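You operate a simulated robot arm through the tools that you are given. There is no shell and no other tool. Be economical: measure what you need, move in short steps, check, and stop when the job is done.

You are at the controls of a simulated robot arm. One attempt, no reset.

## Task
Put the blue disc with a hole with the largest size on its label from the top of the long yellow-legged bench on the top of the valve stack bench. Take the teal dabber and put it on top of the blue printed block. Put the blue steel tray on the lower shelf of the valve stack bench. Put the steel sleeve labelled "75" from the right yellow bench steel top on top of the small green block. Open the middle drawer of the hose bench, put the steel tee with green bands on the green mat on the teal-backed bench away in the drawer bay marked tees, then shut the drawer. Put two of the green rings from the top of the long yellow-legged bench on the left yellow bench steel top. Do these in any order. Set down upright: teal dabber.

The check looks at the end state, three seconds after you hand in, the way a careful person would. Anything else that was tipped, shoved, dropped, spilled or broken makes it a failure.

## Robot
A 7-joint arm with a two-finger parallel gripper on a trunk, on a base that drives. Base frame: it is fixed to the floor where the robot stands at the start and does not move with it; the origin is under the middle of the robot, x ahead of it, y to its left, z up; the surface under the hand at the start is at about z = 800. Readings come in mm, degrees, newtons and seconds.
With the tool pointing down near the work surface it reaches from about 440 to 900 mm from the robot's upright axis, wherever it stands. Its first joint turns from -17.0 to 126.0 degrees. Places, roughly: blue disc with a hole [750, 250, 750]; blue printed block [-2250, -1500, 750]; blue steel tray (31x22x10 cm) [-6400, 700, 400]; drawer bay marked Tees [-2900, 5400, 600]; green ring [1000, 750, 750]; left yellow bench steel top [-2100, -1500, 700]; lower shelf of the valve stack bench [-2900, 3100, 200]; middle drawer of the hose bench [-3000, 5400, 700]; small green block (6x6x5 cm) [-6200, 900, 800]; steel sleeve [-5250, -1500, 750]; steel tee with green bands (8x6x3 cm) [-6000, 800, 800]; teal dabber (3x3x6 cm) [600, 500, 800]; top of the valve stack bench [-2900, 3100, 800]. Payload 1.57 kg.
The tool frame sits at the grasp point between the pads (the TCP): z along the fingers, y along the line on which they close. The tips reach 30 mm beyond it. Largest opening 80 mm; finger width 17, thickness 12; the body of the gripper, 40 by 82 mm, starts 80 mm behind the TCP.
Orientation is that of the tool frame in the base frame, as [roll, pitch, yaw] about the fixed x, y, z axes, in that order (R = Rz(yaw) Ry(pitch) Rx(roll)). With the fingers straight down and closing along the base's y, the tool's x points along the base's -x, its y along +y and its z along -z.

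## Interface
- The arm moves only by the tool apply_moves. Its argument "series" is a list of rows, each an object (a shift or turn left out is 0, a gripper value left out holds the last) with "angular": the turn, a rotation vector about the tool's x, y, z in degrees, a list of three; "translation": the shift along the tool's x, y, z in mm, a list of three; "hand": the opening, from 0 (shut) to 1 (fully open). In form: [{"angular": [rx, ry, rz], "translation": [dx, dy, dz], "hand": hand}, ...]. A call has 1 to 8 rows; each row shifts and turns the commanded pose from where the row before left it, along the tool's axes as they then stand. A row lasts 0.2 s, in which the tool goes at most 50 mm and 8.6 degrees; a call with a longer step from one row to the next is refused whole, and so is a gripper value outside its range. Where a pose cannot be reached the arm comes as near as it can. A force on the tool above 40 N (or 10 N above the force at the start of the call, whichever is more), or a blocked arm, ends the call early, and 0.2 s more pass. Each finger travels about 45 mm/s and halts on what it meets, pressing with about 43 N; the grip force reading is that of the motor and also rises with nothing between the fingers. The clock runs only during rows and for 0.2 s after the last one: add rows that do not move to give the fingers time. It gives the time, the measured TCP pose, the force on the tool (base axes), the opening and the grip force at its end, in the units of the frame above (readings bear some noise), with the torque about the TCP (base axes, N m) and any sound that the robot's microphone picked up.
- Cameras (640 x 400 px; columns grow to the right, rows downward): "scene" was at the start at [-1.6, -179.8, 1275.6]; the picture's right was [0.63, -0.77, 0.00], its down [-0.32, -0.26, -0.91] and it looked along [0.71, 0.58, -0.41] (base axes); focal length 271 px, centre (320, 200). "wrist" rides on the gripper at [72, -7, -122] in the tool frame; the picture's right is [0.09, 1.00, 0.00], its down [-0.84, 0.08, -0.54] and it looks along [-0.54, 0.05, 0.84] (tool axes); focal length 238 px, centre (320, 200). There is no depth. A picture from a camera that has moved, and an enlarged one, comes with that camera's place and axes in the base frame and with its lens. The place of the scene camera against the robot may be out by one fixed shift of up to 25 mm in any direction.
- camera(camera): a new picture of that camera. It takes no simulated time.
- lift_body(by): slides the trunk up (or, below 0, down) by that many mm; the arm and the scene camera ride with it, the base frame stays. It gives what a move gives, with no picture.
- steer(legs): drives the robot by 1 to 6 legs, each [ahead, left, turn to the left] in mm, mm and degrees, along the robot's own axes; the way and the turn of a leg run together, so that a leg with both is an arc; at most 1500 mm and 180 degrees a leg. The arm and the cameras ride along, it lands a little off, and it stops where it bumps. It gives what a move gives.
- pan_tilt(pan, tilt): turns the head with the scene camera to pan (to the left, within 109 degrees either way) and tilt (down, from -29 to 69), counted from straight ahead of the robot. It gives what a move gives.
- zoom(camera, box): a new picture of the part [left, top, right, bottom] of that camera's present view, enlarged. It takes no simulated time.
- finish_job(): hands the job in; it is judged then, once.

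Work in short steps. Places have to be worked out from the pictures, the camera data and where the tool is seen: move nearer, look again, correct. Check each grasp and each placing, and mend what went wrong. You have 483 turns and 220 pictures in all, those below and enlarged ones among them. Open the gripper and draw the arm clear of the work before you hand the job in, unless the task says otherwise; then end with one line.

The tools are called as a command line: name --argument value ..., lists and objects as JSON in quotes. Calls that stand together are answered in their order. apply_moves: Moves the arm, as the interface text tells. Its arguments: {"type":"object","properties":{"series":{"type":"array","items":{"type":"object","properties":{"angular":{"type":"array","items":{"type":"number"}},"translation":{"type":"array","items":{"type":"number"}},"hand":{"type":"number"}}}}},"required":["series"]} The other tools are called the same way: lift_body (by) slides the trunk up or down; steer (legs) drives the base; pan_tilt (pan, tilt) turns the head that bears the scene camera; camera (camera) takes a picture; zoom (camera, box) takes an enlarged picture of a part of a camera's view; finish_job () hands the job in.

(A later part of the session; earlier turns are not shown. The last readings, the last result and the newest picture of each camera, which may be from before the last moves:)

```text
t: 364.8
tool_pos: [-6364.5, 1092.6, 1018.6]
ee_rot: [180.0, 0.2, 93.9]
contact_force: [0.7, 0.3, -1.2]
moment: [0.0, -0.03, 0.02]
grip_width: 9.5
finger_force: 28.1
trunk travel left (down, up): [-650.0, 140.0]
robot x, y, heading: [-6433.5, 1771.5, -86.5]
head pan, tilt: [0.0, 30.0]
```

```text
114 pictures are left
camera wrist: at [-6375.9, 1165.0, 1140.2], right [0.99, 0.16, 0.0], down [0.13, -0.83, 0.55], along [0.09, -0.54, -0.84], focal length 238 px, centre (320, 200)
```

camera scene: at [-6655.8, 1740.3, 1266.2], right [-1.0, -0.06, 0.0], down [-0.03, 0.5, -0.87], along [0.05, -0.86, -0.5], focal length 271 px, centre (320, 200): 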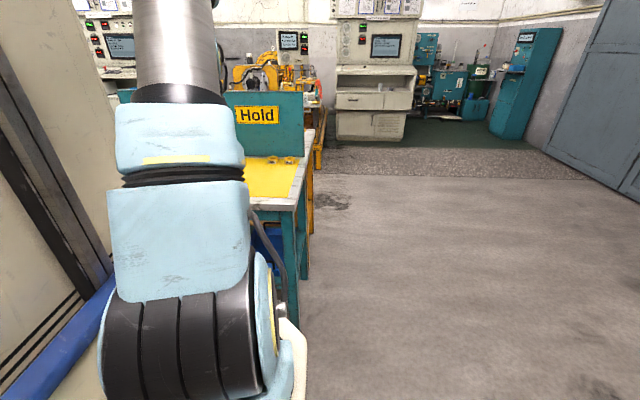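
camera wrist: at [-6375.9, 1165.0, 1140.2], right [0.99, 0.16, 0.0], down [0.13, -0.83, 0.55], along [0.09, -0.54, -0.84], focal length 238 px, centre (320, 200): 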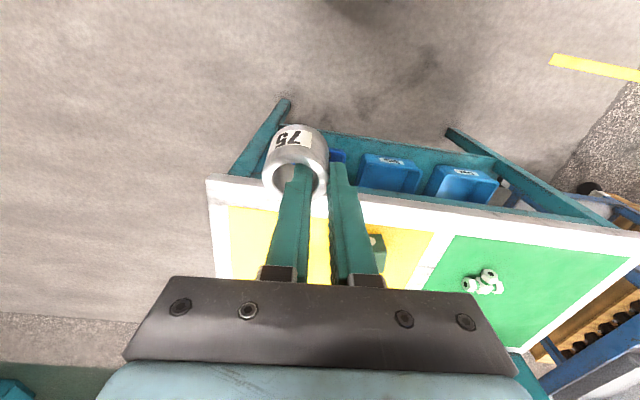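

Square up, shift left and approach so the block is in reach.

steer --legs '[[0, 0, -3.5], [130, 190, 0]]'

camera --camera "wrist"

```text
t: 366.9
tool_pos: [-6215.5, 959.7, 1019.3]
ee_rot: [179.8, 0.2, 90.1]
contact_force: [0.3, 0.4, -1.8]
moment: [-0.03, -0.02, 0.06]
grip_width: 9.6
finger_force: 27.9
trunk travel left (down, up): [-650.0, 140.0]
robot x, y, heading: [-6238.5, 1640.9, -90.1]
head pan, tilt: [0.0, 30.0]
```

```text
113 pictures are left
camera wrist: at [-6222.6, 1032.0, 1140.2], right [1.0, 0.1, 0.0], down [0.08, -0.83, 0.55], along [0.05, -0.54, -0.84], focal length 238 px, centre (320, 200)
```

wrist: 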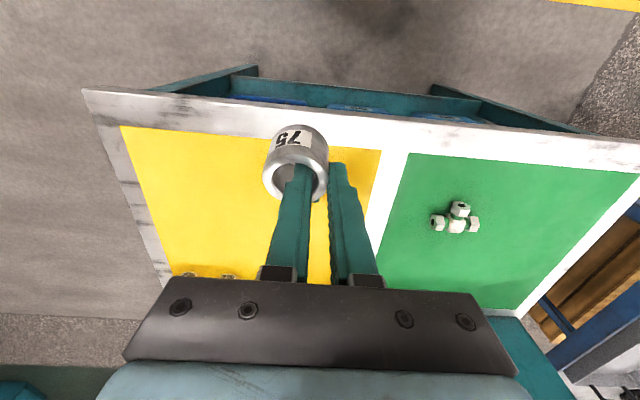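

Block is hidden behind the sleeve; shift aside to measure it.

apply_moves --series '[{"translation": [0, 45, 0]}, {"translation": [0, 45, 0]}, {}]'

zoom --camera "wrist" --box '[170, 110, 310, 230]'

```text
t: 367.8
tool_pos: [-6124.0, 962.0, 1015.8]
ee_rot: [179.9, 0.2, 90.2]
contact_force: [-0.4, 1.0, -2.4]
moment: [-0.03, -0.05, -0.04]
grip_width: 9.4
finger_force: 28.0
trunk travel left (down, up): [-650.0, 140.0]
robot x, y, heading: [-6243.4, 1639.1, -90.1]
head pan, tilt: [0.0, 30.0]
```

```text
3.33 times, centred on (240, 170) of wrist
camera zoom: at [-6131.1, 1035.0, 1137.9], right [1.0, 0.1, 0.0], down [0.08, -0.83, 0.55], along [0.05, -0.54, -0.84], focal length 794 px, centre (587, 300)
```

zoom: 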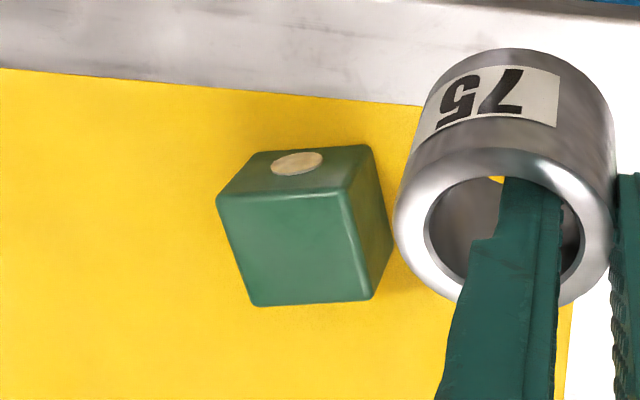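

The sleeve kept its 13° offset to the tool, so I'll place it with the tool tilted again. Tilt, come nearer and re-measure the block.

apply_moves --series '[{"angular": [0, -6.5, 0]}, {"angular": [0, -6.5, 0]}, {"translation": [-25, 0, 15]}, {"translation": [-25, 0, 15]}, {}]'

zoom --camera "wrist" --box '[130, 60, 340, 240]'

```text
t: 368.9
tool_pos: [-6124.3, 905.8, 999.4]
ee_rot: [179.9, 13.2, 90.2]
contact_force: [0.5, -0.1, -1.6]
moment: [0.01, -0.05, 0.01]
grip_width: 9.4
finger_force: 27.9
trunk travel left (down, up): [-650.0, 140.0]
robot x, y, heading: [-6242.0, 1639.2, -90.0]
head pan, tilt: [0.0, 30.0]
```

```text
2.22 times, centred on (235, 150) of wrist
camera zoom: at [-6132.4, 1004.2, 1100.5], right [1.0, 0.09, -0.02], down [0.08, -0.69, 0.72], along [0.05, -0.72, -0.69], focal length 530 px, centre (509, 311)
```

zoom: 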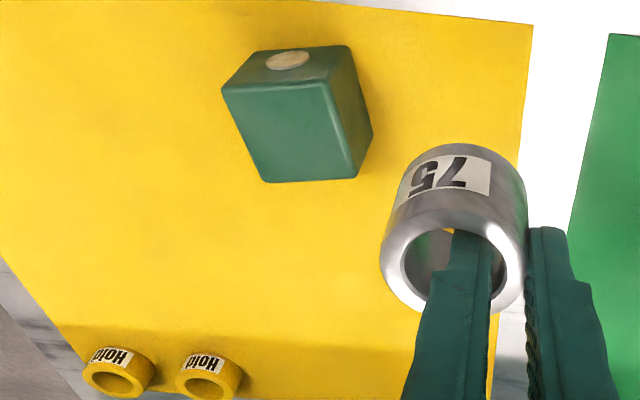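

Block top centre ≈(-6236,863). Move the sleeve over it (TCP (-6219,863)).

apply_moves --series '[{"translation": [0, -47, 0]}, {"translation": [0, -48, 0]}, {"translation": [-41.9, 0, 9.7]}, {}]'

apply_moves --series '[{"translation": [9, 0, 39]}, {"translation": [6.8, 0, 29.2]}, {}]'

camera --camera "wrist"

```text
t: 369.9
tool_pos: [-6222.6, 863.0, 997.9]
ee_rot: [180.0, 13.1, 90.0]
contact_force: [0.2, 0.2, -1.7]
moment: [0.04, -0.05, 0.0]
grip_width: 9.2
finger_force: 27.7
trunk travel left (down, up): [-650.0, 140.0]
robot x, y, heading: [-6241.8, 1641.1, -90.3]
head pan, tilt: [0.0, 30.0]
```

```text
t: 370.8
tool_pos: [-6219.5, 862.0, 926.3]
ee_rot: [179.9, 13.3, 90.1]
contact_force: [0.8, -0.2, -1.9]
moment: [0.01, -0.02, -0.01]
grip_width: 9.4
finger_force: 27.9
trunk travel left (down, up): [-650.0, 140.0]
robot x, y, heading: [-6241.4, 1641.9, -90.4]
head pan, tilt: [0.0, 30.0]
```

```text
110 pictures are left
camera wrist: at [-6226.8, 959.9, 1029.3], right [1.0, 0.09, -0.02], down [0.08, -0.69, 0.72], along [0.05, -0.72, -0.69], focal length 238 px, centre (320, 200)
```

wrist: 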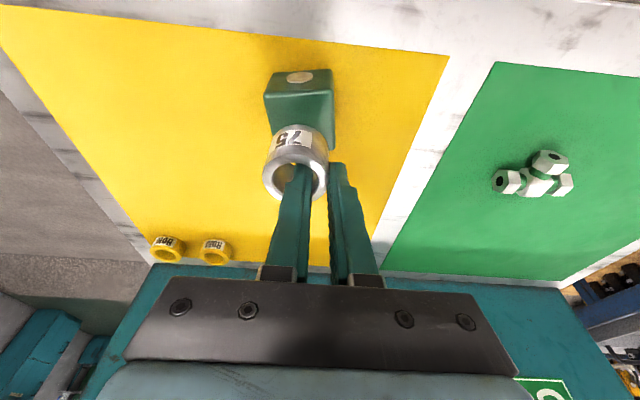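

Lower to contact.

apply_moves --series '[{"translation": [2.7, 0, 11.7]}, {"translation": [1.8, 0, 7.8]}, {"translation": [0.9, 0, 3.9]}, {"translation": [0.7, 0, 2.9]}, {"translation": [0.7, 0, 2.9]}, {}]'

zoom --camera "wrist" --box '[220, 60, 400, 210]'

```text
t: 372.1
tool_pos: [-6220.0, 860.2, 898.9]
ee_rot: [179.9, 13.2, 90.2]
contact_force: [0.1, -0.7, -2.6]
moment: [-0.01, -0.01, 0.01]
grip_width: 9.6
finger_force: 27.7
trunk travel left (down, up): [-650.0, 140.0]
robot x, y, heading: [-6238.5, 1641.0, -90.5]
head pan, tilt: [0.0, 30.0]
```

```text
2.67 times, centred on (310, 135) of wrist
camera zoom: at [-6227.1, 959.3, 1002.1], right [1.0, 0.09, -0.02], down [0.08, -0.69, 0.72], along [0.05, -0.72, -0.69], focal length 636 px, centre (347, 373)
```

zoom: 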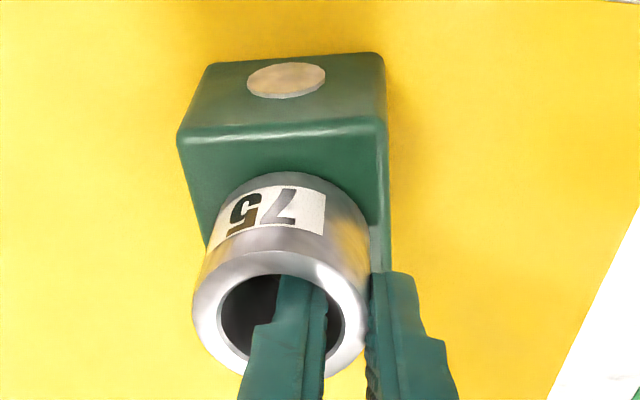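

apply_moves --series '[{"translation": [0.5, -2, 2]}, {"translation": [0.5, 0, 2]}, {"translation": [0.5, 0, 2]}, {"translation": [0.5, 0, 2]}, {}]'

```text
t: 373.4
tool_pos: [-6222.5, 859.9, 896.9]
ee_rot: [179.9, 13.5, 90.2]
contact_force: [-0.3, 3.3, 26.9]
moment: [0.44, 0.12, -0.07]
grip_width: 9.5
finger_force: 28.3
trunk travel left (down, up): [-650.0, 140.0]
robot x, y, heading: [-6239.0, 1641.3, -90.5]
head pan, tilt: [0.0, 30.0]
```

Contact at the predicted height. Relieve, open slightly, and withdraw along the tool axis (vertically).

apply_moves --series '[{"translation": [-0.9, 0, -3.9]}, {}, {"hand": 0.2}, {"hand": 0.275}, {"hand": 0.275}, {}]'

zoom --camera "wrist" --box '[220, 60, 400, 210]'

```text
t: 374.8
tool_pos: [-6223.1, 860.5, 896.3]
ee_rot: [179.8, 13.2, 90.1]
contact_force: [-0.5, -0.5, 0.3]
moment: [0.03, -0.02, -0.03]
grip_width: 22.0
finger_force: 0.0
trunk travel left (down, up): [-650.0, 140.0]
robot x, y, heading: [-6238.6, 1641.0, -90.4]
head pan, tilt: [0.0, 30.0]
```

```text
2.67 times, centred on (310, 135) of wrist
camera zoom: at [-6230.7, 958.7, 998.2], right [1.0, 0.09, -0.02], down [0.08, -0.69, 0.72], along [0.05, -0.72, -0.69], focal length 636 px, centre (347, 373)
```

zoom: 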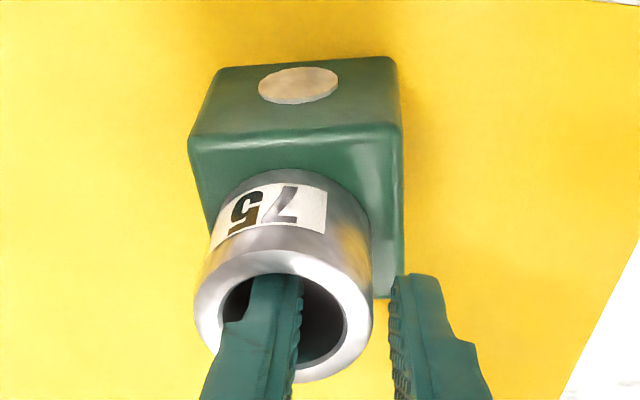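

apply_moves --series '[{"translation": [-2.7, 0, -11.7]}, {"translation": [-4.5, 0, -19.5]}, {"translation": [-9, 0, -39]}, {"translation": [-10, 0, -44]}, {"translation": [40, 0, 0]}, {"angular": [0, 6.5, 0]}, {"angular": [0, 6.5, 0], "hand": 1}, {}]'

camera --camera "wrist"

```text
t: 376.6
tool_pos: [-6222.4, 899.4, 1004.6]
ee_rot: [179.9, 0.2, 90.1]
contact_force: [-0.1, 0.8, -0.6]
moment: [0.0, 0.0, 0.03]
grip_width: 74.1
finger_force: 0.1
trunk travel left (down, up): [-650.0, 140.0]
robot x, y, heading: [-6240.4, 1642.5, -90.2]
head pan, tilt: [0.0, 30.0]
```

```text
107 pictures are left
camera wrist: at [-6231.4, 973.0, 1125.6], right [1.0, 0.1, 0.0], down [0.08, -0.83, 0.54], along [0.05, -0.54, -0.84], focal length 238 px, centre (320, 200)
```

wrist: 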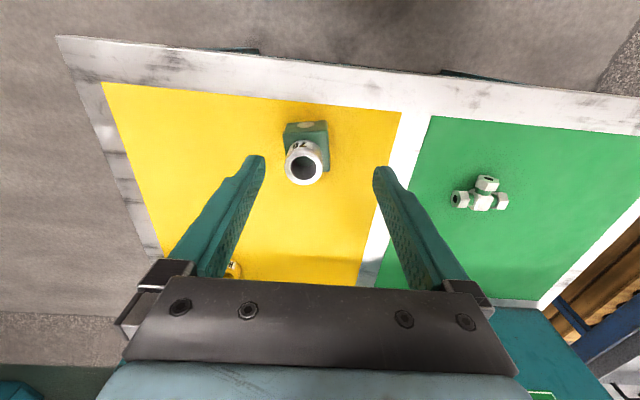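

Sleeve stands on the block. Now the tray: back off, align with it, lower trunk and look under the bench.

apply_moves --series '[{"translation": [45, 0, 0]}, {"translation": [45, 0, 0]}, {"translation": [40, 0, 0]}, {}]'

steer --legs '[[-260, -110, 0]]'

lift_body --by -450

pan_tilt --pan 0 --tilt 30

camera --camera "scene"

camera --camera "wrist"

```text
t: 377.6
tool_pos: [-6224.1, 1029.9, 1004.3]
ee_rot: [179.9, 0.2, 90.1]
contact_force: [-0.7, -0.6, 0.1]
moment: [0.01, -0.02, -0.02]
grip_width: 80.0
finger_force: 0.0
trunk travel left (down, up): [-650.0, 140.0]
robot x, y, heading: [-6240.5, 1642.2, -90.3]
head pan, tilt: [0.0, 30.0]
```

```text
t: 379.5
tool_pos: [-6334.1, 1291.9, 1003.4]
ee_rot: [179.9, 0.2, 90.0]
contact_force: [0.3, -0.4, 0.5]
moment: [0.02, -0.01, -0.03]
grip_width: 79.7
finger_force: 0.1
trunk travel left (down, up): [-650.0, 140.0]
robot x, y, heading: [-6350.7, 1907.7, -90.5]
head pan, tilt: [0.0, 30.0]
```

```text
refused: -450 is not a number from -400 to 400
```

```text
t: 380.1
tool_pos: [-6334.2, 1293.2, 1003.9]
ee_rot: [179.9, 0.3, 90.0]
contact_force: [-0.5, 0.3, -0.6]
moment: [-0.02, -0.02, -0.01]
grip_width: 80.1
finger_force: 0.2
trunk travel left (down, up): [-650.0, 140.0]
robot x, y, heading: [-6350.9, 1904.7, -90.2]
head pan, tilt: [0.0, 30.0]
```

```text
106 pictures are left
camera scene: at [-6573.8, 1889.0, 1266.3], right [-1.0, 0.01, 0.0], down [0.0, 0.5, -0.87], along [-0.01, -0.87, -0.5], focal length 271 px, centre (320, 200)
```

scene: 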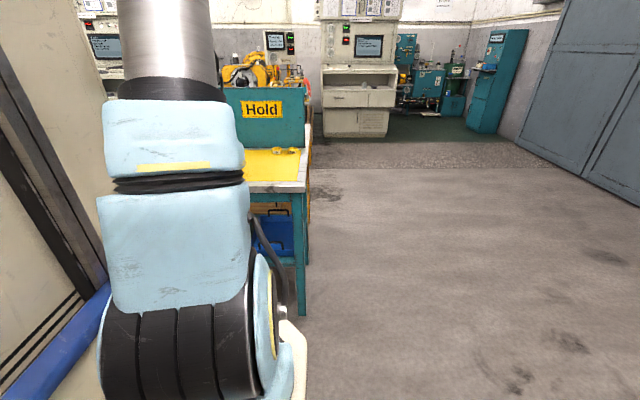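

```text
105 pictures are left
camera wrist: at [-6341.8, 1365.1, 1124.8], right [1.0, 0.09, 0.0], down [0.08, -0.83, 0.55], along [0.05, -0.54, -0.84], focal length 238 px, centre (320, 200)
```

wrist: 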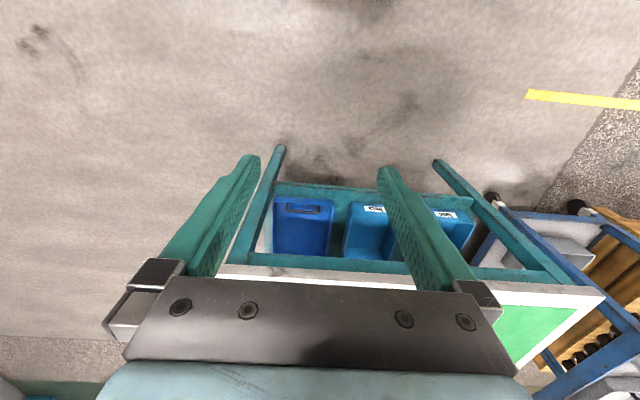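

Lower in two steps.

lift_body --by -400

camera --camera "wrist"

camera --camera "scene"

```text
t: 384.0
tool_pos: [-6335.1, 1292.7, 603.5]
ee_rot: [179.9, 0.2, 90.0]
contact_force: [-0.2, -0.2, 0.6]
moment: [0.01, 0.02, -0.03]
grip_width: 80.0
finger_force: 0.1
trunk travel left (down, up): [-250.0, 540.0]
robot x, y, heading: [-6350.2, 1906.1, -90.7]
head pan, tilt: [0.0, 30.0]
```

```text
104 pictures are left
camera wrist: at [-6341.8, 1365.1, 724.9], right [1.0, 0.09, 0.0], down [0.08, -0.83, 0.55], along [0.05, -0.54, -0.84], focal length 238 px, centre (320, 200)
```

wrist: 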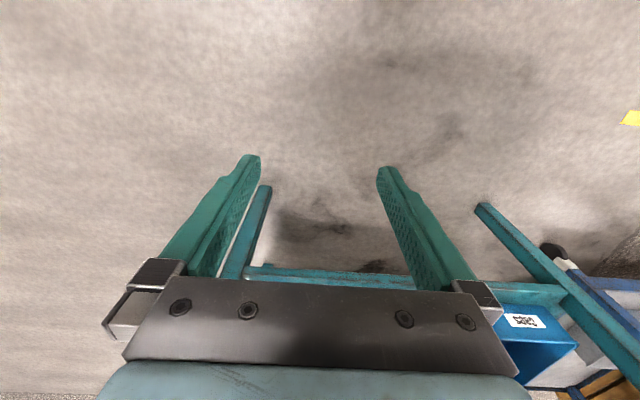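

```text
103 pictures are left
camera scene: at [-6573.8, 1889.0, 866.3], right [-1.0, 0.01, 0.0], down [0.0, 0.5, -0.87], along [-0.01, -0.87, -0.5], focal length 271 px, centre (320, 200)
```

scene: 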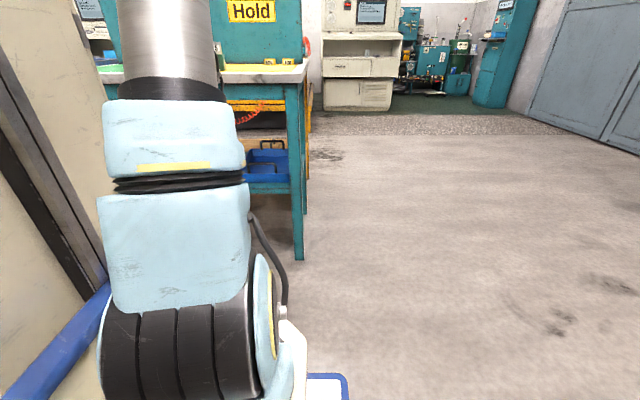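

Zoom on the tray in the scene view, and tilt the wrist outwards to look under the bench.

zoom --camera "scene" --box '[220, 60, 330, 220]'

apply_moves --series '[{"angular": [0, -8, 0]}, {"angular": [0, -8, 0]}, {"angular": [0, -8, 0]}, {"angular": [0, -8, 0]}, {"angular": [0, -8, 0]}, {}]'

camera --camera "wrist"

```text
2.50 times, centred on (275, 140) of scene
camera zoom: at [-6573.8, 1889.0, 866.3], right [-1.0, 0.01, 0.0], down [0.0, 0.5, -0.87], along [-0.01, -0.87, -0.5], focal length 678 px, centre (432, 350)
```

zoom: 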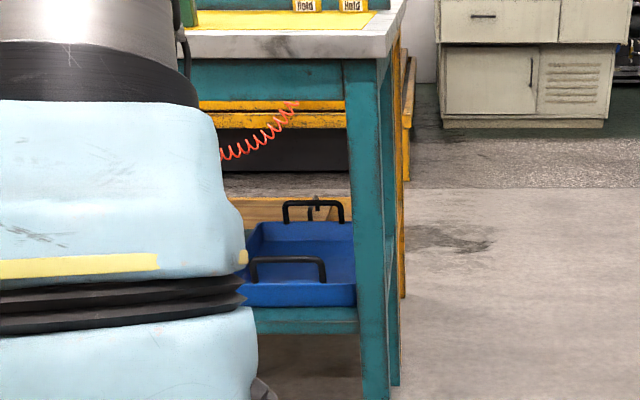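

```text
t: 385.4
tool_pos: [-6335.1, 1292.1, 603.5]
ee_rot: [179.9, 40.2, 90.0]
contact_force: [-0.2, -0.6, 1.3]
moment: [0.01, -0.02, 0.02]
grip_width: 79.9
finger_force: 0.0
trunk travel left (down, up): [-250.0, 540.0]
robot x, y, heading: [-6349.9, 1905.8, -90.3]
head pan, tilt: [0.0, 30.0]
```

```text
101 pictures are left
camera wrist: at [-6341.7, 1426.9, 650.0], right [1.0, 0.07, -0.06], down [0.08, -0.29, 0.95], along [0.05, -0.95, -0.29], focal length 238 px, centre (320, 200)
```

wrist: 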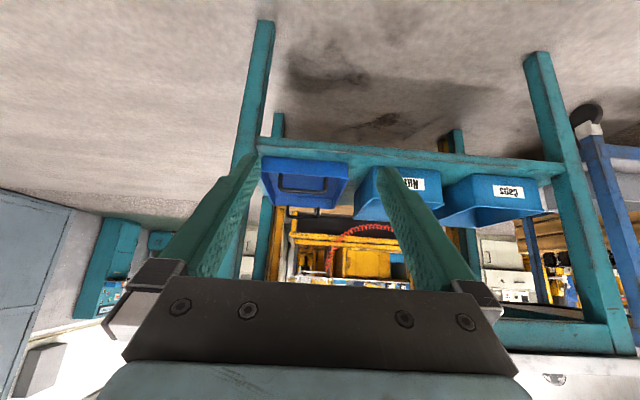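

Estimated front handle bar at ≈(y 880, z 461, x −6355), ~100 mm behind the bench edge. I'll hook it with closed fingers at 40° and drag the tray out. Approach to a pre-pose and look.

steer --legs '[[230, 0, 0]]'

apply_moves --series '[{"translation": [-15, 0, 13], "hand": 0}, {"translation": [-20, -10, 17]}, {"translation": [-20, -10, 17]}, {}]'

camera --camera "wrist"

```text
t: 387.1
tool_pos: [-6333.5, 1056.9, 604.5]
ee_rot: [180.0, 40.3, 90.1]
contact_force: [-0.5, 1.1, 0.5]
moment: [0.0, 0.01, -0.01]
grip_width: 80.0
finger_force: 0.1
trunk travel left (down, up): [-250.0, 540.0]
robot x, y, heading: [-6350.3, 1668.6, -90.1]
head pan, tilt: [0.0, 30.0]
```

```text
t: 388.1
tool_pos: [-6349.9, 984.9, 603.5]
ee_rot: [179.9, 40.2, 90.3]
contact_force: [-0.3, -0.1, 0.5]
moment: [0.01, 0.02, -0.01]
grip_width: 0.0
finger_force: 4.5
trunk travel left (down, up): [-250.0, 540.0]
robot x, y, heading: [-6354.7, 1670.1, -90.4]
head pan, tilt: [0.0, 30.0]
```

```text
100 pictures are left
camera wrist: at [-6359.5, 1119.4, 650.4], right [1.0, 0.07, -0.06], down [0.08, -0.29, 0.95], along [0.05, -0.95, -0.29], focal length 238 px, centre (320, 200)
```

wrist: 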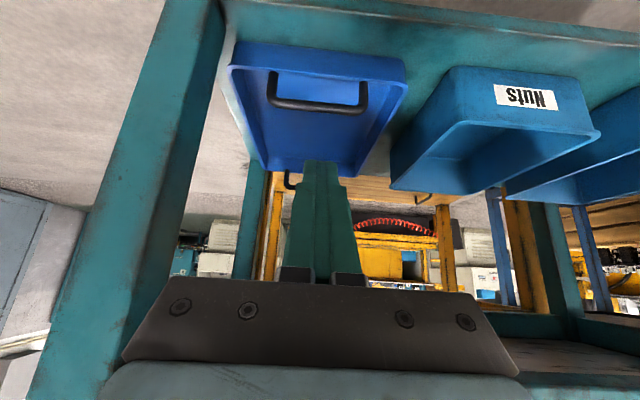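

Bar confirmed at (x −6356, y 879, z 461). Advance the closed fingers behind the bar.

apply_moves --series '[{"translation": [-15, -5, 30]}, {"translation": [0, 0, 45]}, {"translation": [0, 0, 45]}, {}]'

camera --camera "wrist"

```text
t: 389.1
tool_pos: [-6358.0, 894.1, 521.5]
ee_rot: [179.9, 40.2, 90.2]
contact_force: [-0.1, 1.3, -0.4]
moment: [-0.01, 0.03, -0.04]
grip_width: 0.0
finger_force: 21.3
trunk travel left (down, up): [-250.0, 540.0]
robot x, y, heading: [-6350.6, 1669.5, -90.2]
head pan, tilt: [0.0, 30.0]
```

```text
99 pictures are left
camera wrist: at [-6365.4, 1028.2, 568.1], right [1.0, 0.07, -0.06], down [0.08, -0.29, 0.95], along [0.05, -0.95, -0.29], focal length 238 px, centre (320, 200)
```

wrist: 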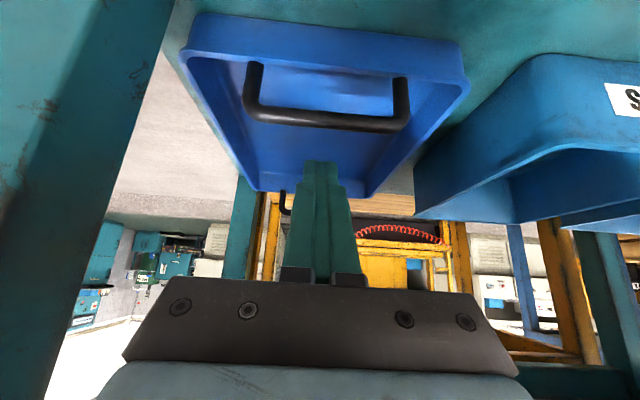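

apply_moves --series '[{"translation": [0, 0, 25]}, {"translation": [0, 0, 22]}, {}]'

camera --camera "wrist"

```text
t: 389.9
tool_pos: [-6357.7, 866.6, 484.8]
ee_rot: [179.8, 40.2, 90.2]
contact_force: [0.3, 0.1, -0.5]
moment: [0.02, 0.01, -0.01]
grip_width: 0.0
finger_force: 21.4
trunk travel left (down, up): [-250.0, 540.0]
robot x, y, heading: [-6354.3, 1674.1, -90.4]
head pan, tilt: [0.0, 30.0]
```

```text
98 pictures are left
camera wrist: at [-6365.0, 999.1, 531.5], right [1.0, 0.07, -0.06], down [0.08, -0.29, 0.95], along [0.05, -0.95, -0.29], focal length 238 px, centre (320, 200)
```

wrist: 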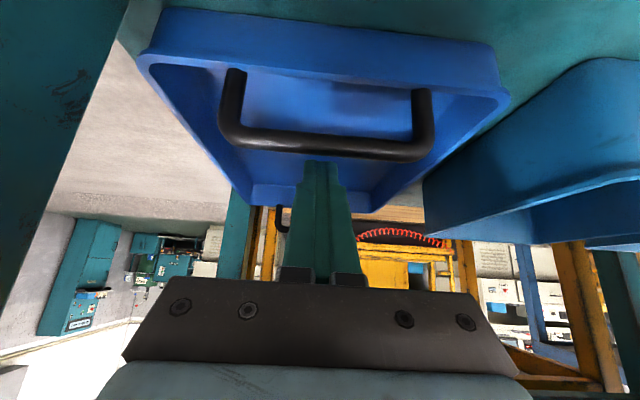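

Go 20 mm deeper, then drag outward.

apply_moves --series '[{"translation": [0, 0, 20]}, {"translation": [11.5, 0, -9.6]}, {}]'

camera --camera "wrist"

```text
t: 390.7
tool_pos: [-6355.6, 866.2, 470.0]
ee_rot: [179.8, 40.2, 90.3]
contact_force: [-0.1, 0.1, 1.0]
moment: [0.01, -0.04, -0.03]
grip_width: 0.0
finger_force: 21.3
trunk travel left (down, up): [-250.0, 540.0]
robot x, y, heading: [-6353.5, 1669.6, -90.3]
head pan, tilt: [0.0, 30.0]
```

```text
97 pictures are left
camera wrist: at [-6363.8, 1000.0, 517.0], right [1.0, 0.07, -0.06], down [0.08, -0.29, 0.95], along [0.05, -0.95, -0.29], focal length 238 px, centre (320, 200)
```

wrist: 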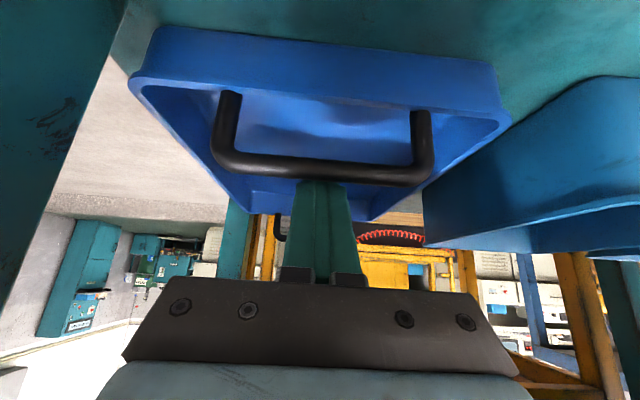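

Hooked. Drag +y in 20 mm steps.

apply_moves --series '[{"translation": [15.3, 0, -12.9]}, {"translation": [15.3, 0, -12.9]}, {"translation": [15.3, 0, -12.9]}, {}]'

camera --camera "wrist"

```text
t: 391.7
tool_pos: [-6358.2, 927.3, 471.9]
ee_rot: [179.9, 40.2, 90.2]
contact_force: [-0.5, -3.6, 5.1]
moment: [-0.03, 0.0, -0.01]
grip_width: 0.1
finger_force: 21.6
trunk travel left (down, up): [-250.0, 540.0]
robot x, y, heading: [-6354.7, 1671.0, -90.3]
head pan, tilt: [0.0, 30.0]
```

```text
96 pictures are left
camera wrist: at [-6365.5, 1060.5, 518.0], right [1.0, 0.08, -0.06], down [0.08, -0.29, 0.95], along [0.05, -0.95, -0.29], focal length 238 px, centre (320, 200)
```

wrist: 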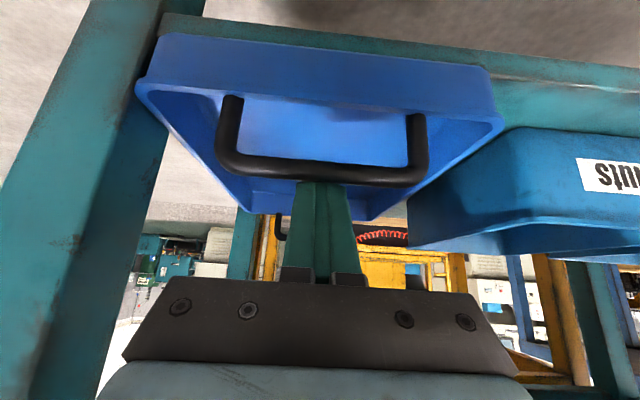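

Sliding smoothly. Continue dragging, watching the force.

apply_moves --series '[{"translation": [15.3, 0, -12.9]}, {"translation": [15.3, 0, -12.9]}, {"translation": [15.3, 0, -12.9]}, {}]'

camera --camera "wrist"

```text
t: 392.7
tool_pos: [-6358.9, 986.3, 471.1]
ee_rot: [179.9, 40.2, 90.1]
contact_force: [-0.8, -1.0, 1.7]
moment: [0.02, 0.05, -0.01]
grip_width: 0.2
finger_force: 20.9
trunk travel left (down, up): [-250.0, 540.0]
robot x, y, heading: [-6350.6, 1667.7, -90.4]
head pan, tilt: [0.0, 30.0]
```

```text
95 pictures are left
camera wrist: at [-6366.9, 1120.2, 518.3], right [1.0, 0.07, -0.06], down [0.08, -0.29, 0.95], along [0.05, -0.95, -0.29], focal length 238 px, centre (320, 200)
```

wrist: 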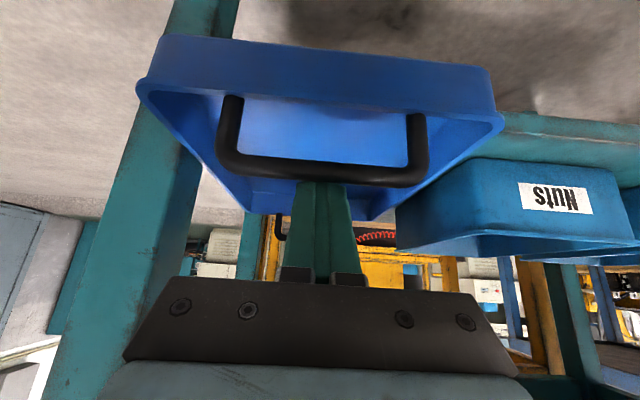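

Drag 30 mm more, then unhook upward.

apply_moves --series '[{"translation": [11.5, 0, -9.6]}, {"translation": [11.5, 0, -9.6]}, {"translation": [-7.7, 0, 6.4]}, {"translation": [0, 0, -40]}, {"translation": [0, 0, -45]}, {"translation": [0, 0, -45]}, {"translation": [0, 0, -45]}, {}]'

camera --camera "wrist"

```text
t: 394.5
tool_pos: [-6357.4, 1117.3, 605.7]
ee_rot: [180.0, 40.1, 90.1]
contact_force: [0.1, 0.7, 0.0]
moment: [-0.02, -0.03, -0.02]
grip_width: 0.0
finger_force: 21.9
out of reach, approached as far as the arm can: row 7
trunk travel left (down, up): [-250.0, 540.0]
robot x, y, heading: [-6349.4, 1668.1, -90.1]
head pan, tilt: [0.0, 30.0]
```

```text
94 pictures are left
camera wrist: at [-6365.2, 1251.1, 652.0], right [1.0, 0.07, -0.06], down [0.08, -0.29, 0.95], along [0.05, -0.95, -0.3], focal length 238 px, centre (320, 200)
```

wrist: 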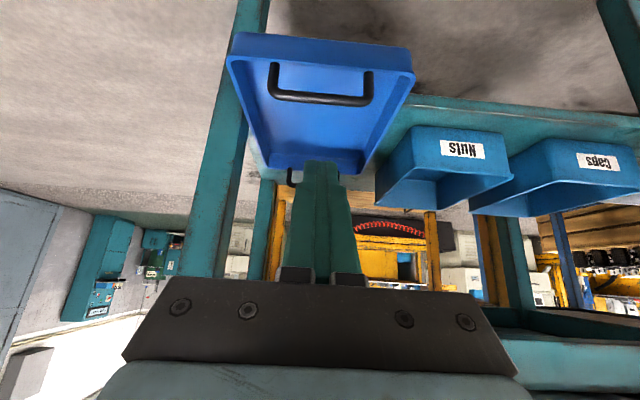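

Bar now at y≈1028. Zoom to determine the shelf's front edge and the handle/wall geometry.

zoom --camera "wrist" --box '[200, 10, 460, 190]'

```text
2.22 times, centred on (330, 100) of wrist
camera zoom: at [-6365.2, 1251.1, 652.0], right [1.0, 0.07, -0.06], down [0.08, -0.29, 0.95], along [0.05, -0.95, -0.3], focal length 530 px, centre (298, 422)
```

zoom: 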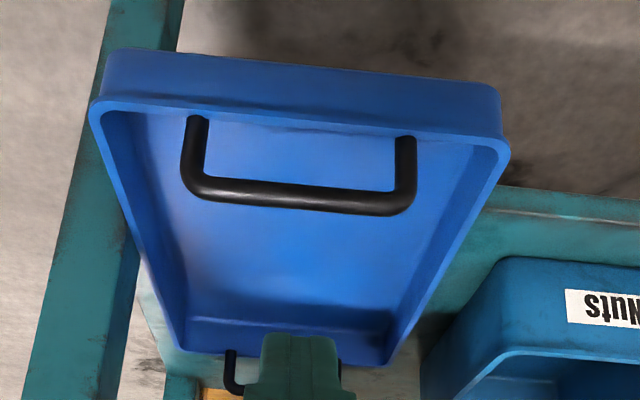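

Shelf edge ≈y 928, tray COM ≈ bar−155. I can pull 25 mm further safely, giving room for a vertical grasp clear of the bench edge. Re-hook and pull.

apply_moves --series '[{"translation": [0, 0, 45]}, {"translation": [0, 0, 45]}, {"translation": [0, 0, 45]}, {"translation": [0, 0, 33]}, {}]'

camera --camera "wrist"

```text
t: 395.7
tool_pos: [-6357.3, 1004.2, 476.2]
ee_rot: [179.9, 40.2, 90.2]
contact_force: [-0.5, -0.2, 0.2]
moment: [-0.01, -0.05, 0.0]
grip_width: 0.1
finger_force: 21.1
trunk travel left (down, up): [-250.0, 540.0]
robot x, y, heading: [-6350.9, 1670.4, -90.4]
head pan, tilt: [0.0, 30.0]
```

```text
92 pictures are left
camera wrist: at [-6364.5, 1139.3, 522.6], right [1.0, 0.07, -0.06], down [0.08, -0.29, 0.95], along [0.05, -0.95, -0.29], focal length 238 px, centre (320, 200)
```

wrist: 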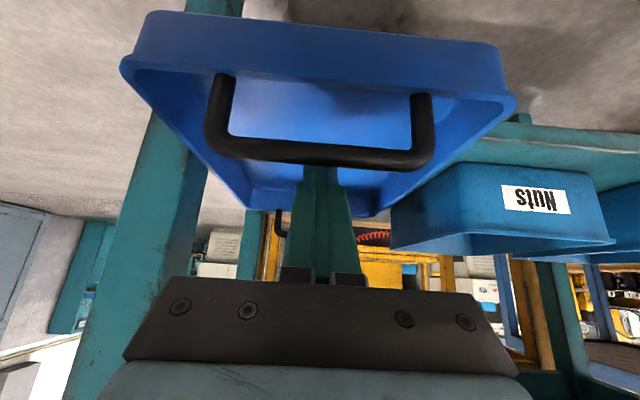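

apply_moves --series '[{"translation": [15.3, 0, -12.9]}, {"translation": [15.3, 0, -12.9]}, {}, {"translation": [-7.7, 0, 6.4]}, {"translation": [0, 0, -40]}, {"translation": [0, 0, -45]}, {"translation": [0, 0, -45]}, {}]'

camera --camera "wrist"

```text
t: 397.5
tool_pos: [-6352.5, 1110.2, 577.3]
ee_rot: [-180.0, 40.1, 90.2]
contact_force: [-0.5, 0.4, -0.2]
moment: [-0.03, -0.02, -0.01]
grip_width: 0.1
finger_force: 21.5
out of reach, approached as far as the arm can: row 7
trunk travel left (down, up): [-250.0, 540.0]
robot x, y, heading: [-6349.3, 1666.1, -90.2]
head pan, tilt: [0.0, 30.0]
```

```text
91 pictures are left
camera wrist: at [-6360.3, 1243.7, 623.8], right [1.0, 0.07, -0.06], down [0.08, -0.29, 0.95], along [0.05, -0.95, -0.3], focal length 238 px, centre (320, 200)
```

wrist: 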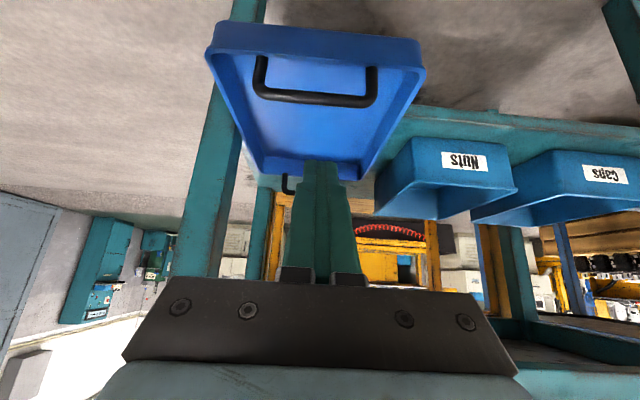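

Bar now y≈1054. Un-tilt to vertical and roll the tool 90° at this standoff, then view from above.

apply_moves --series '[{"translation": [0, 0, -10], "hand": 0.5}, {"angular": [0, 8, 0]}, {"angular": [0, 8, 0]}, {"angular": [0, 8, 0]}, {"angular": [0, 8, 0]}, {"angular": [0, 8, 0]}, {}]'

apply_moves --series '[{"angular": [0, 0, -8.5]}, {"angular": [0, 0, -8.5]}, {"angular": [0, 0, -8.5]}, {"angular": [0, 0, -8.5]}, {"angular": [0, 0, -8.5]}, {"angular": [0, 0, -8.5]}, {"angular": [0, 0, -8.5]}, {"angular": [0, 0, -8.5]}]'

apply_moves --series '[{"angular": [0, 0, -8.5]}, {"angular": [0, 0, -8.5]}, {"angular": [0, 0, -5]}, {}]'

camera --camera "wrist"

```text
t: 399.1
tool_pos: [-6349.6, 1113.1, 588.6]
ee_rot: [179.9, 0.1, 90.3]
contact_force: [0.1, -0.9, -0.4]
moment: [-0.01, 0.01, -0.02]
grip_width: 40.1
finger_force: 0.0
out of reach, approached as far as the arm can: row 1
trunk travel left (down, up): [-250.0, 540.0]
robot x, y, heading: [-6354.6, 1667.1, -90.6]
head pan, tilt: [0.0, 30.0]
```

```text
t: 400.9
tool_pos: [-6349.6, 1113.0, 588.3]
ee_rot: [-179.9, 0.0, 158.4]
contact_force: [0.8, -0.7, 0.4]
moment: [-0.04, -0.05, 0.04]
grip_width: 40.0
finger_force: 0.0
trunk travel left (down, up): [-250.0, 540.0]
robot x, y, heading: [-6352.5, 1668.1, -90.1]
head pan, tilt: [0.0, 30.0]
```

```text
t: 401.9
tool_pos: [-6348.7, 1113.8, 588.0]
ee_rot: [-179.8, 0.1, -179.7]
contact_force: [0.2, 0.1, -0.5]
moment: [0.01, 0.01, -0.02]
grip_width: 39.8
finger_force: 0.0
trunk travel left (down, up): [-250.0, 540.0]
robot x, y, heading: [-6353.6, 1669.7, -90.2]
head pan, tilt: [0.0, 30.0]
```

```text
90 pictures are left
camera wrist: at [-6422.2, 1107.2, 709.4], right [-0.1, 1.0, 0.0], down [0.84, 0.08, 0.54], along [0.54, 0.05, -0.84], focal length 238 px, centre (320, 200)
```

wrist: 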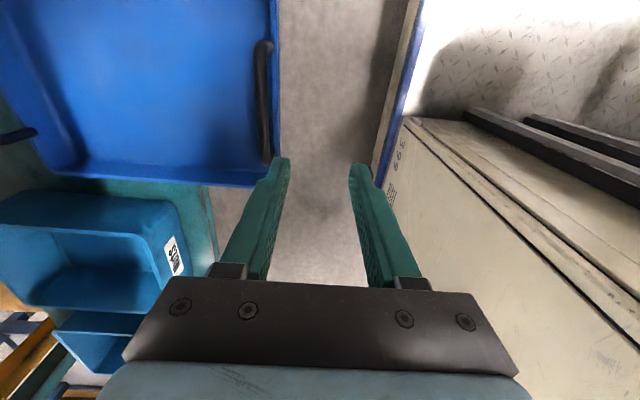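

From above: bar at y≈1055, wall 1056–1065, x centre −6364. Move over it and lower partway (fingers open 40 mm, astride bar and wall).

apply_moves --series '[{"translation": [8, -28, 0]}, {"translation": [7, -28.5, 0]}, {"translation": [0, 0, 40]}, {"translation": [0, 0, 25]}, {}]'

camera --camera "wrist"

```text
t: 403.1
tool_pos: [-6364.1, 1056.6, 523.7]
ee_rot: [-179.7, 0.1, -179.8]
contact_force: [0.6, -0.2, -0.7]
moment: [0.01, 0.01, -0.02]
grip_width: 40.0
finger_force: 0.1
trunk travel left (down, up): [-250.0, 540.0]
robot x, y, heading: [-6355.8, 1672.3, -90.6]
head pan, tilt: [0.0, 30.0]
```

```text
89 pictures are left
camera wrist: at [-6436.5, 1050.5, 644.9], right [-0.1, 1.0, 0.0], down [0.84, 0.08, 0.54], along [0.54, 0.05, -0.84], focal length 238 px, centre (320, 200)
```

wrist: 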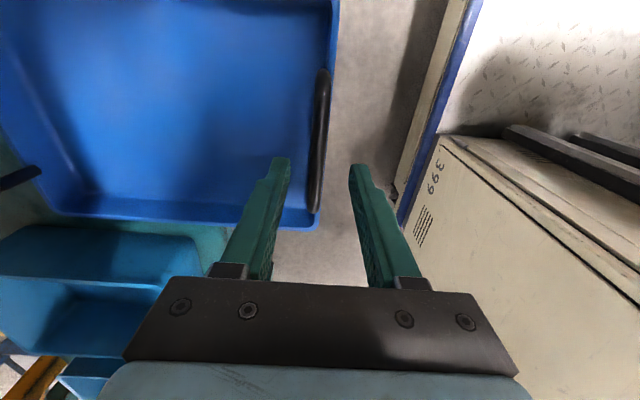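

Bar lies between the fingers. Lower to z≈426 in steps.

apply_moves --series '[{"translation": [0, 0, 30]}, {"translation": [0, 0, 30]}, {}]'

camera --camera "wrist"

```text
t: 403.9
tool_pos: [-6364.7, 1056.5, 462.3]
ee_rot: [-179.8, 0.1, -179.8]
contact_force: [-0.1, -0.9, -0.6]
moment: [-0.02, -0.03, 0.02]
grip_width: 39.9
finger_force: 0.1
trunk travel left (down, up): [-250.0, 540.0]
robot x, y, heading: [-6352.9, 1668.7, -90.2]
head pan, tilt: [0.0, 30.0]
```

```text
88 pictures are left
camera wrist: at [-6436.9, 1050.7, 583.2], right [-0.1, 1.0, 0.0], down [0.84, 0.08, 0.54], along [0.54, 0.05, -0.84], focal length 238 px, centre (320, 200)
```

wrist: 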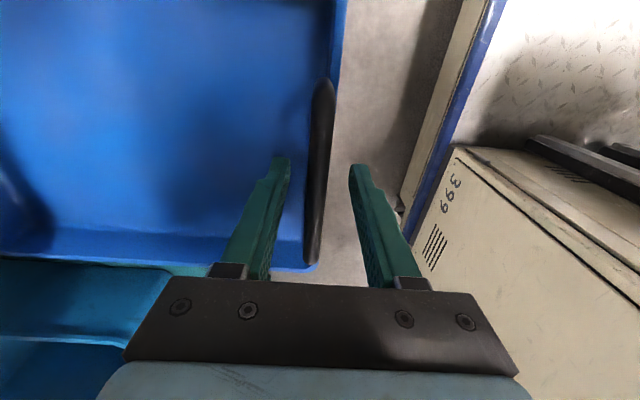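

apply_moves --series '[{"translation": [0, 0, 20]}, {"translation": [0, 0, 17]}, {}]'

apply_moves --series '[{"hand": 0.2}, {"hand": 0.1}, {"hand": 0}, {"hand": 0}, {}]'

camera --camera "wrist"

```text
t: 404.7
tool_pos: [-6364.3, 1055.7, 427.8]
ee_rot: [-179.8, 0.2, -179.7]
contact_force: [0.3, 0.2, -0.4]
moment: [-0.01, -0.01, -0.02]
grip_width: 40.1
finger_force: 0.1
trunk travel left (down, up): [-250.0, 540.0]
robot x, y, heading: [-6353.6, 1666.4, -90.4]
head pan, tilt: [0.0, 30.0]
```

```text
t: 405.9
tool_pos: [-6364.2, 1055.3, 426.7]
ee_rot: [-179.9, 0.0, -179.7]
contact_force: [0.5, 1.0, -0.5]
moment: [0.57, -0.2, 0.08]
grip_width: 11.9
finger_force: 28.8
trunk travel left (down, up): [-250.0, 540.0]
robot x, y, heading: [-6350.7, 1668.3, -90.3]
head pan, tilt: [0.0, 30.0]
```

```text
87 pictures are left
camera wrist: at [-6436.5, 1049.7, 548.4], right [-0.1, 1.0, 0.0], down [0.84, 0.08, 0.54], along [0.54, 0.05, -0.84], focal length 238 px, centre (320, 200)
```

wrist: 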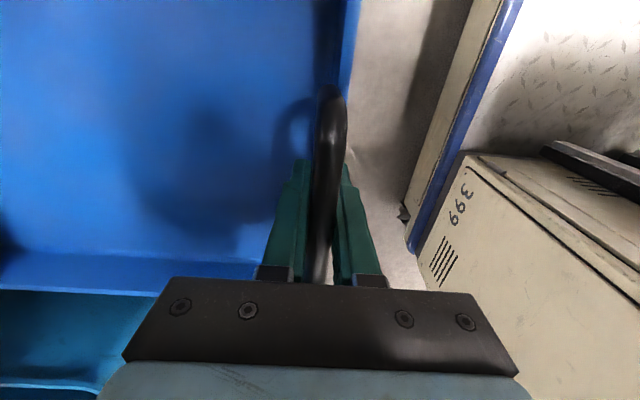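

Gripped. Lift 15 mm gently and check the load and tilt.

apply_moves --series '[{"translation": [0, 0, -5]}, {"translation": [0, 0, -5]}, {"translation": [0, 0, -5]}, {}, {}]'

camera --camera "wrist"

```text
t: 407.1
tool_pos: [-6365.2, 1056.1, 441.0]
ee_rot: [-179.8, 0.0, -179.8]
contact_force: [0.8, 0.6, -4.9]
moment: [0.75, 0.05, 0.02]
grip_width: 11.6
finger_force: 28.9
trunk travel left (down, up): [-250.0, 540.0]
robot x, y, heading: [-6352.0, 1668.2, -90.2]
head pan, tilt: [0.0, 30.0]
```

```text
86 pictures are left
camera wrist: at [-6437.2, 1050.2, 562.4], right [-0.1, 1.0, 0.0], down [0.84, 0.08, 0.54], along [0.54, 0.05, -0.84], focal length 238 px, centre (320, 200)
```

wrist: 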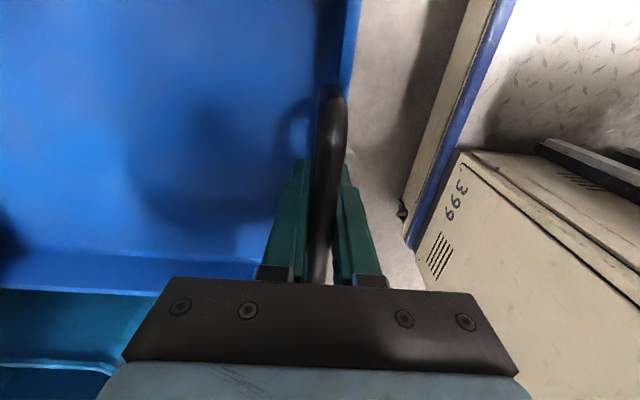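

The tray is fully carried (≈0.5 kg, torque as expected) and level. Lift 30 mm more and back out.

apply_moves --series '[{"translation": [0, 0, -15]}, {"translation": [0, 0, -15]}, {}]'

steer --legs '[[-400, 0, 0]]'

camera --camera "wrist"

camera --camera "scene"

```text
t: 407.9
tool_pos: [-6365.7, 1055.8, 470.8]
ee_rot: [-179.8, 0.1, -179.7]
contact_force: [2.6, -0.8, -4.9]
moment: [0.74, 0.0, 0.36]
grip_width: 11.8
finger_force: 28.8
trunk travel left (down, up): [-250.0, 540.0]
robot x, y, heading: [-6352.7, 1666.9, -90.3]
head pan, tilt: [0.0, 30.0]
```

```text
t: 410.4
tool_pos: [-6365.5, 1457.8, 470.5]
ee_rot: [-179.9, 0.1, -179.9]
contact_force: [-0.1, 0.2, -5.5]
moment: [0.67, 0.02, -0.03]
grip_width: 11.5
finger_force: 29.0
trunk travel left (down, up): [-250.0, 540.0]
robot x, y, heading: [-6352.7, 2073.7, -90.6]
head pan, tilt: [0.0, 30.0]
```

```text
85 pictures are left
camera wrist: at [-6437.1, 1451.8, 591.9], right [-0.09, 1.0, 0.0], down [0.84, 0.08, 0.54], along [0.54, 0.05, -0.84], focal length 238 px, centre (320, 200)
```

wrist: 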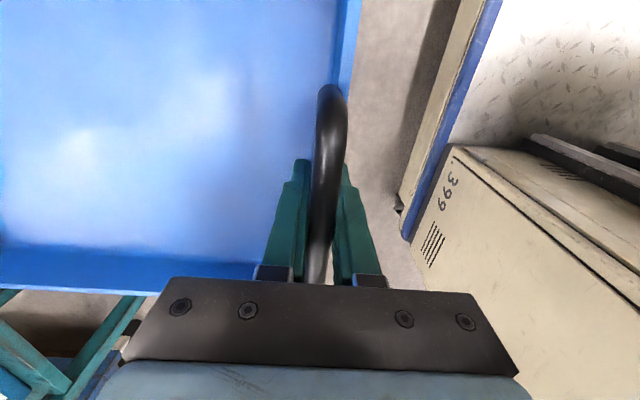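

```text
84 pictures are left
camera scene: at [-6573.1, 2052.9, 866.3], right [-1.0, 0.01, 0.0], down [0.0, 0.5, -0.87], along [-0.01, -0.87, -0.5], focal length 271 px, centre (320, 200)
```

scene: 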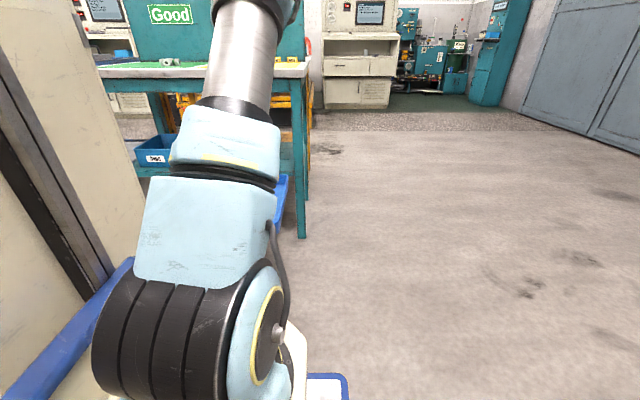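

Tray is stable. Drive: turn to +x, go east along the corridor, then face +y in front of the valve bench's south side.

steer --legs '[[0, 0, 90.6], [1500, -100, 0], [1500, -100, 0], [350, -100, 0]]'

pan_tilt --pan 60 --tilt 20

camera --camera "scene"

```text
refused: leg 2 is longer than a leg can be; nothing moved
```

```text
t: 411.7
tool_pos: [-6364.6, 1457.5, 469.6]
ee_rot: [-179.8, 0.1, -180.0]
contact_force: [-0.6, 0.7, -4.7]
moment: [0.68, 0.0, -0.01]
grip_width: 11.7
finger_force: 28.3
trunk travel left (down, up): [-250.0, 540.0]
robot x, y, heading: [-6349.4, 2069.4, -90.5]
head pan, tilt: [60.0, 20.0]
```

```text
83 pictures are left
camera scene: at [-6492.2, 2096.2, 882.3], right [-0.51, -0.86, 0.0], down [-0.29, 0.17, -0.94], along [0.81, -0.48, -0.34], focal length 271 px, centre (320, 200)
```

scene: 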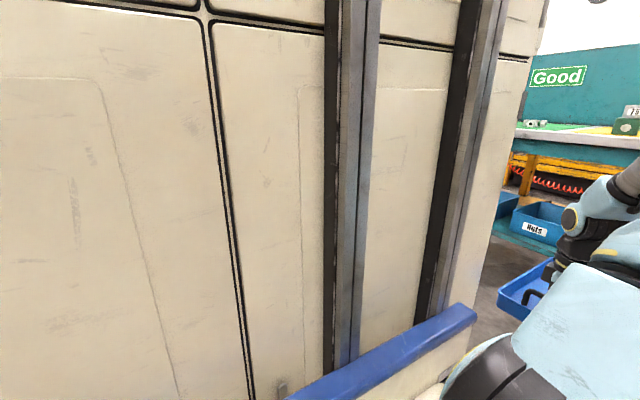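

Refused for leg length; shorten the legs.

steer --legs '[[0, 0, 90.6], [1450, -100, 0], [1450, -100, 0], [450, -100, 0]]'

pan_tilt --pan 0 --tilt 20

camera --camera "scene"

```text
t: 431.9
tool_pos: [-2412.6, 1683.7, 470.1]
ee_rot: [-179.8, 0.0, -90.7]
contact_force: [-0.3, -0.4, -5.1]
moment: [-0.04, 0.68, -0.04]
grip_width: 11.6
finger_force: 28.7
trunk travel left (down, up): [-250.0, 540.0]
robot x, y, heading: [-3025.3, 1708.3, -1.3]
head pan, tilt: [60.0, 20.0]
```

```text
t: 433.1
tool_pos: [-2413.1, 1684.4, 470.9]
ee_rot: [-179.8, -0.1, -90.8]
contact_force: [0.0, 0.0, -4.2]
moment: [-0.02, 0.71, 0.03]
grip_width: 11.7
finger_force: 29.6
trunk travel left (down, up): [-250.0, 540.0]
robot x, y, heading: [-3023.1, 1704.2, -1.4]
head pan, tilt: [0.0, 20.0]
```

```text
82 pictures are left
camera scene: at [-3009.5, 1469.4, 882.3], right [-0.02, -1.0, 0.0], down [-0.34, 0.01, -0.94], along [0.94, -0.02, -0.34], focal length 271 px, centre (320, 200)
```

scene: 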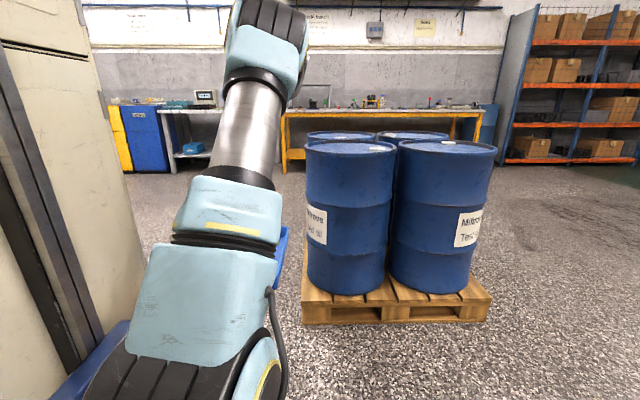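

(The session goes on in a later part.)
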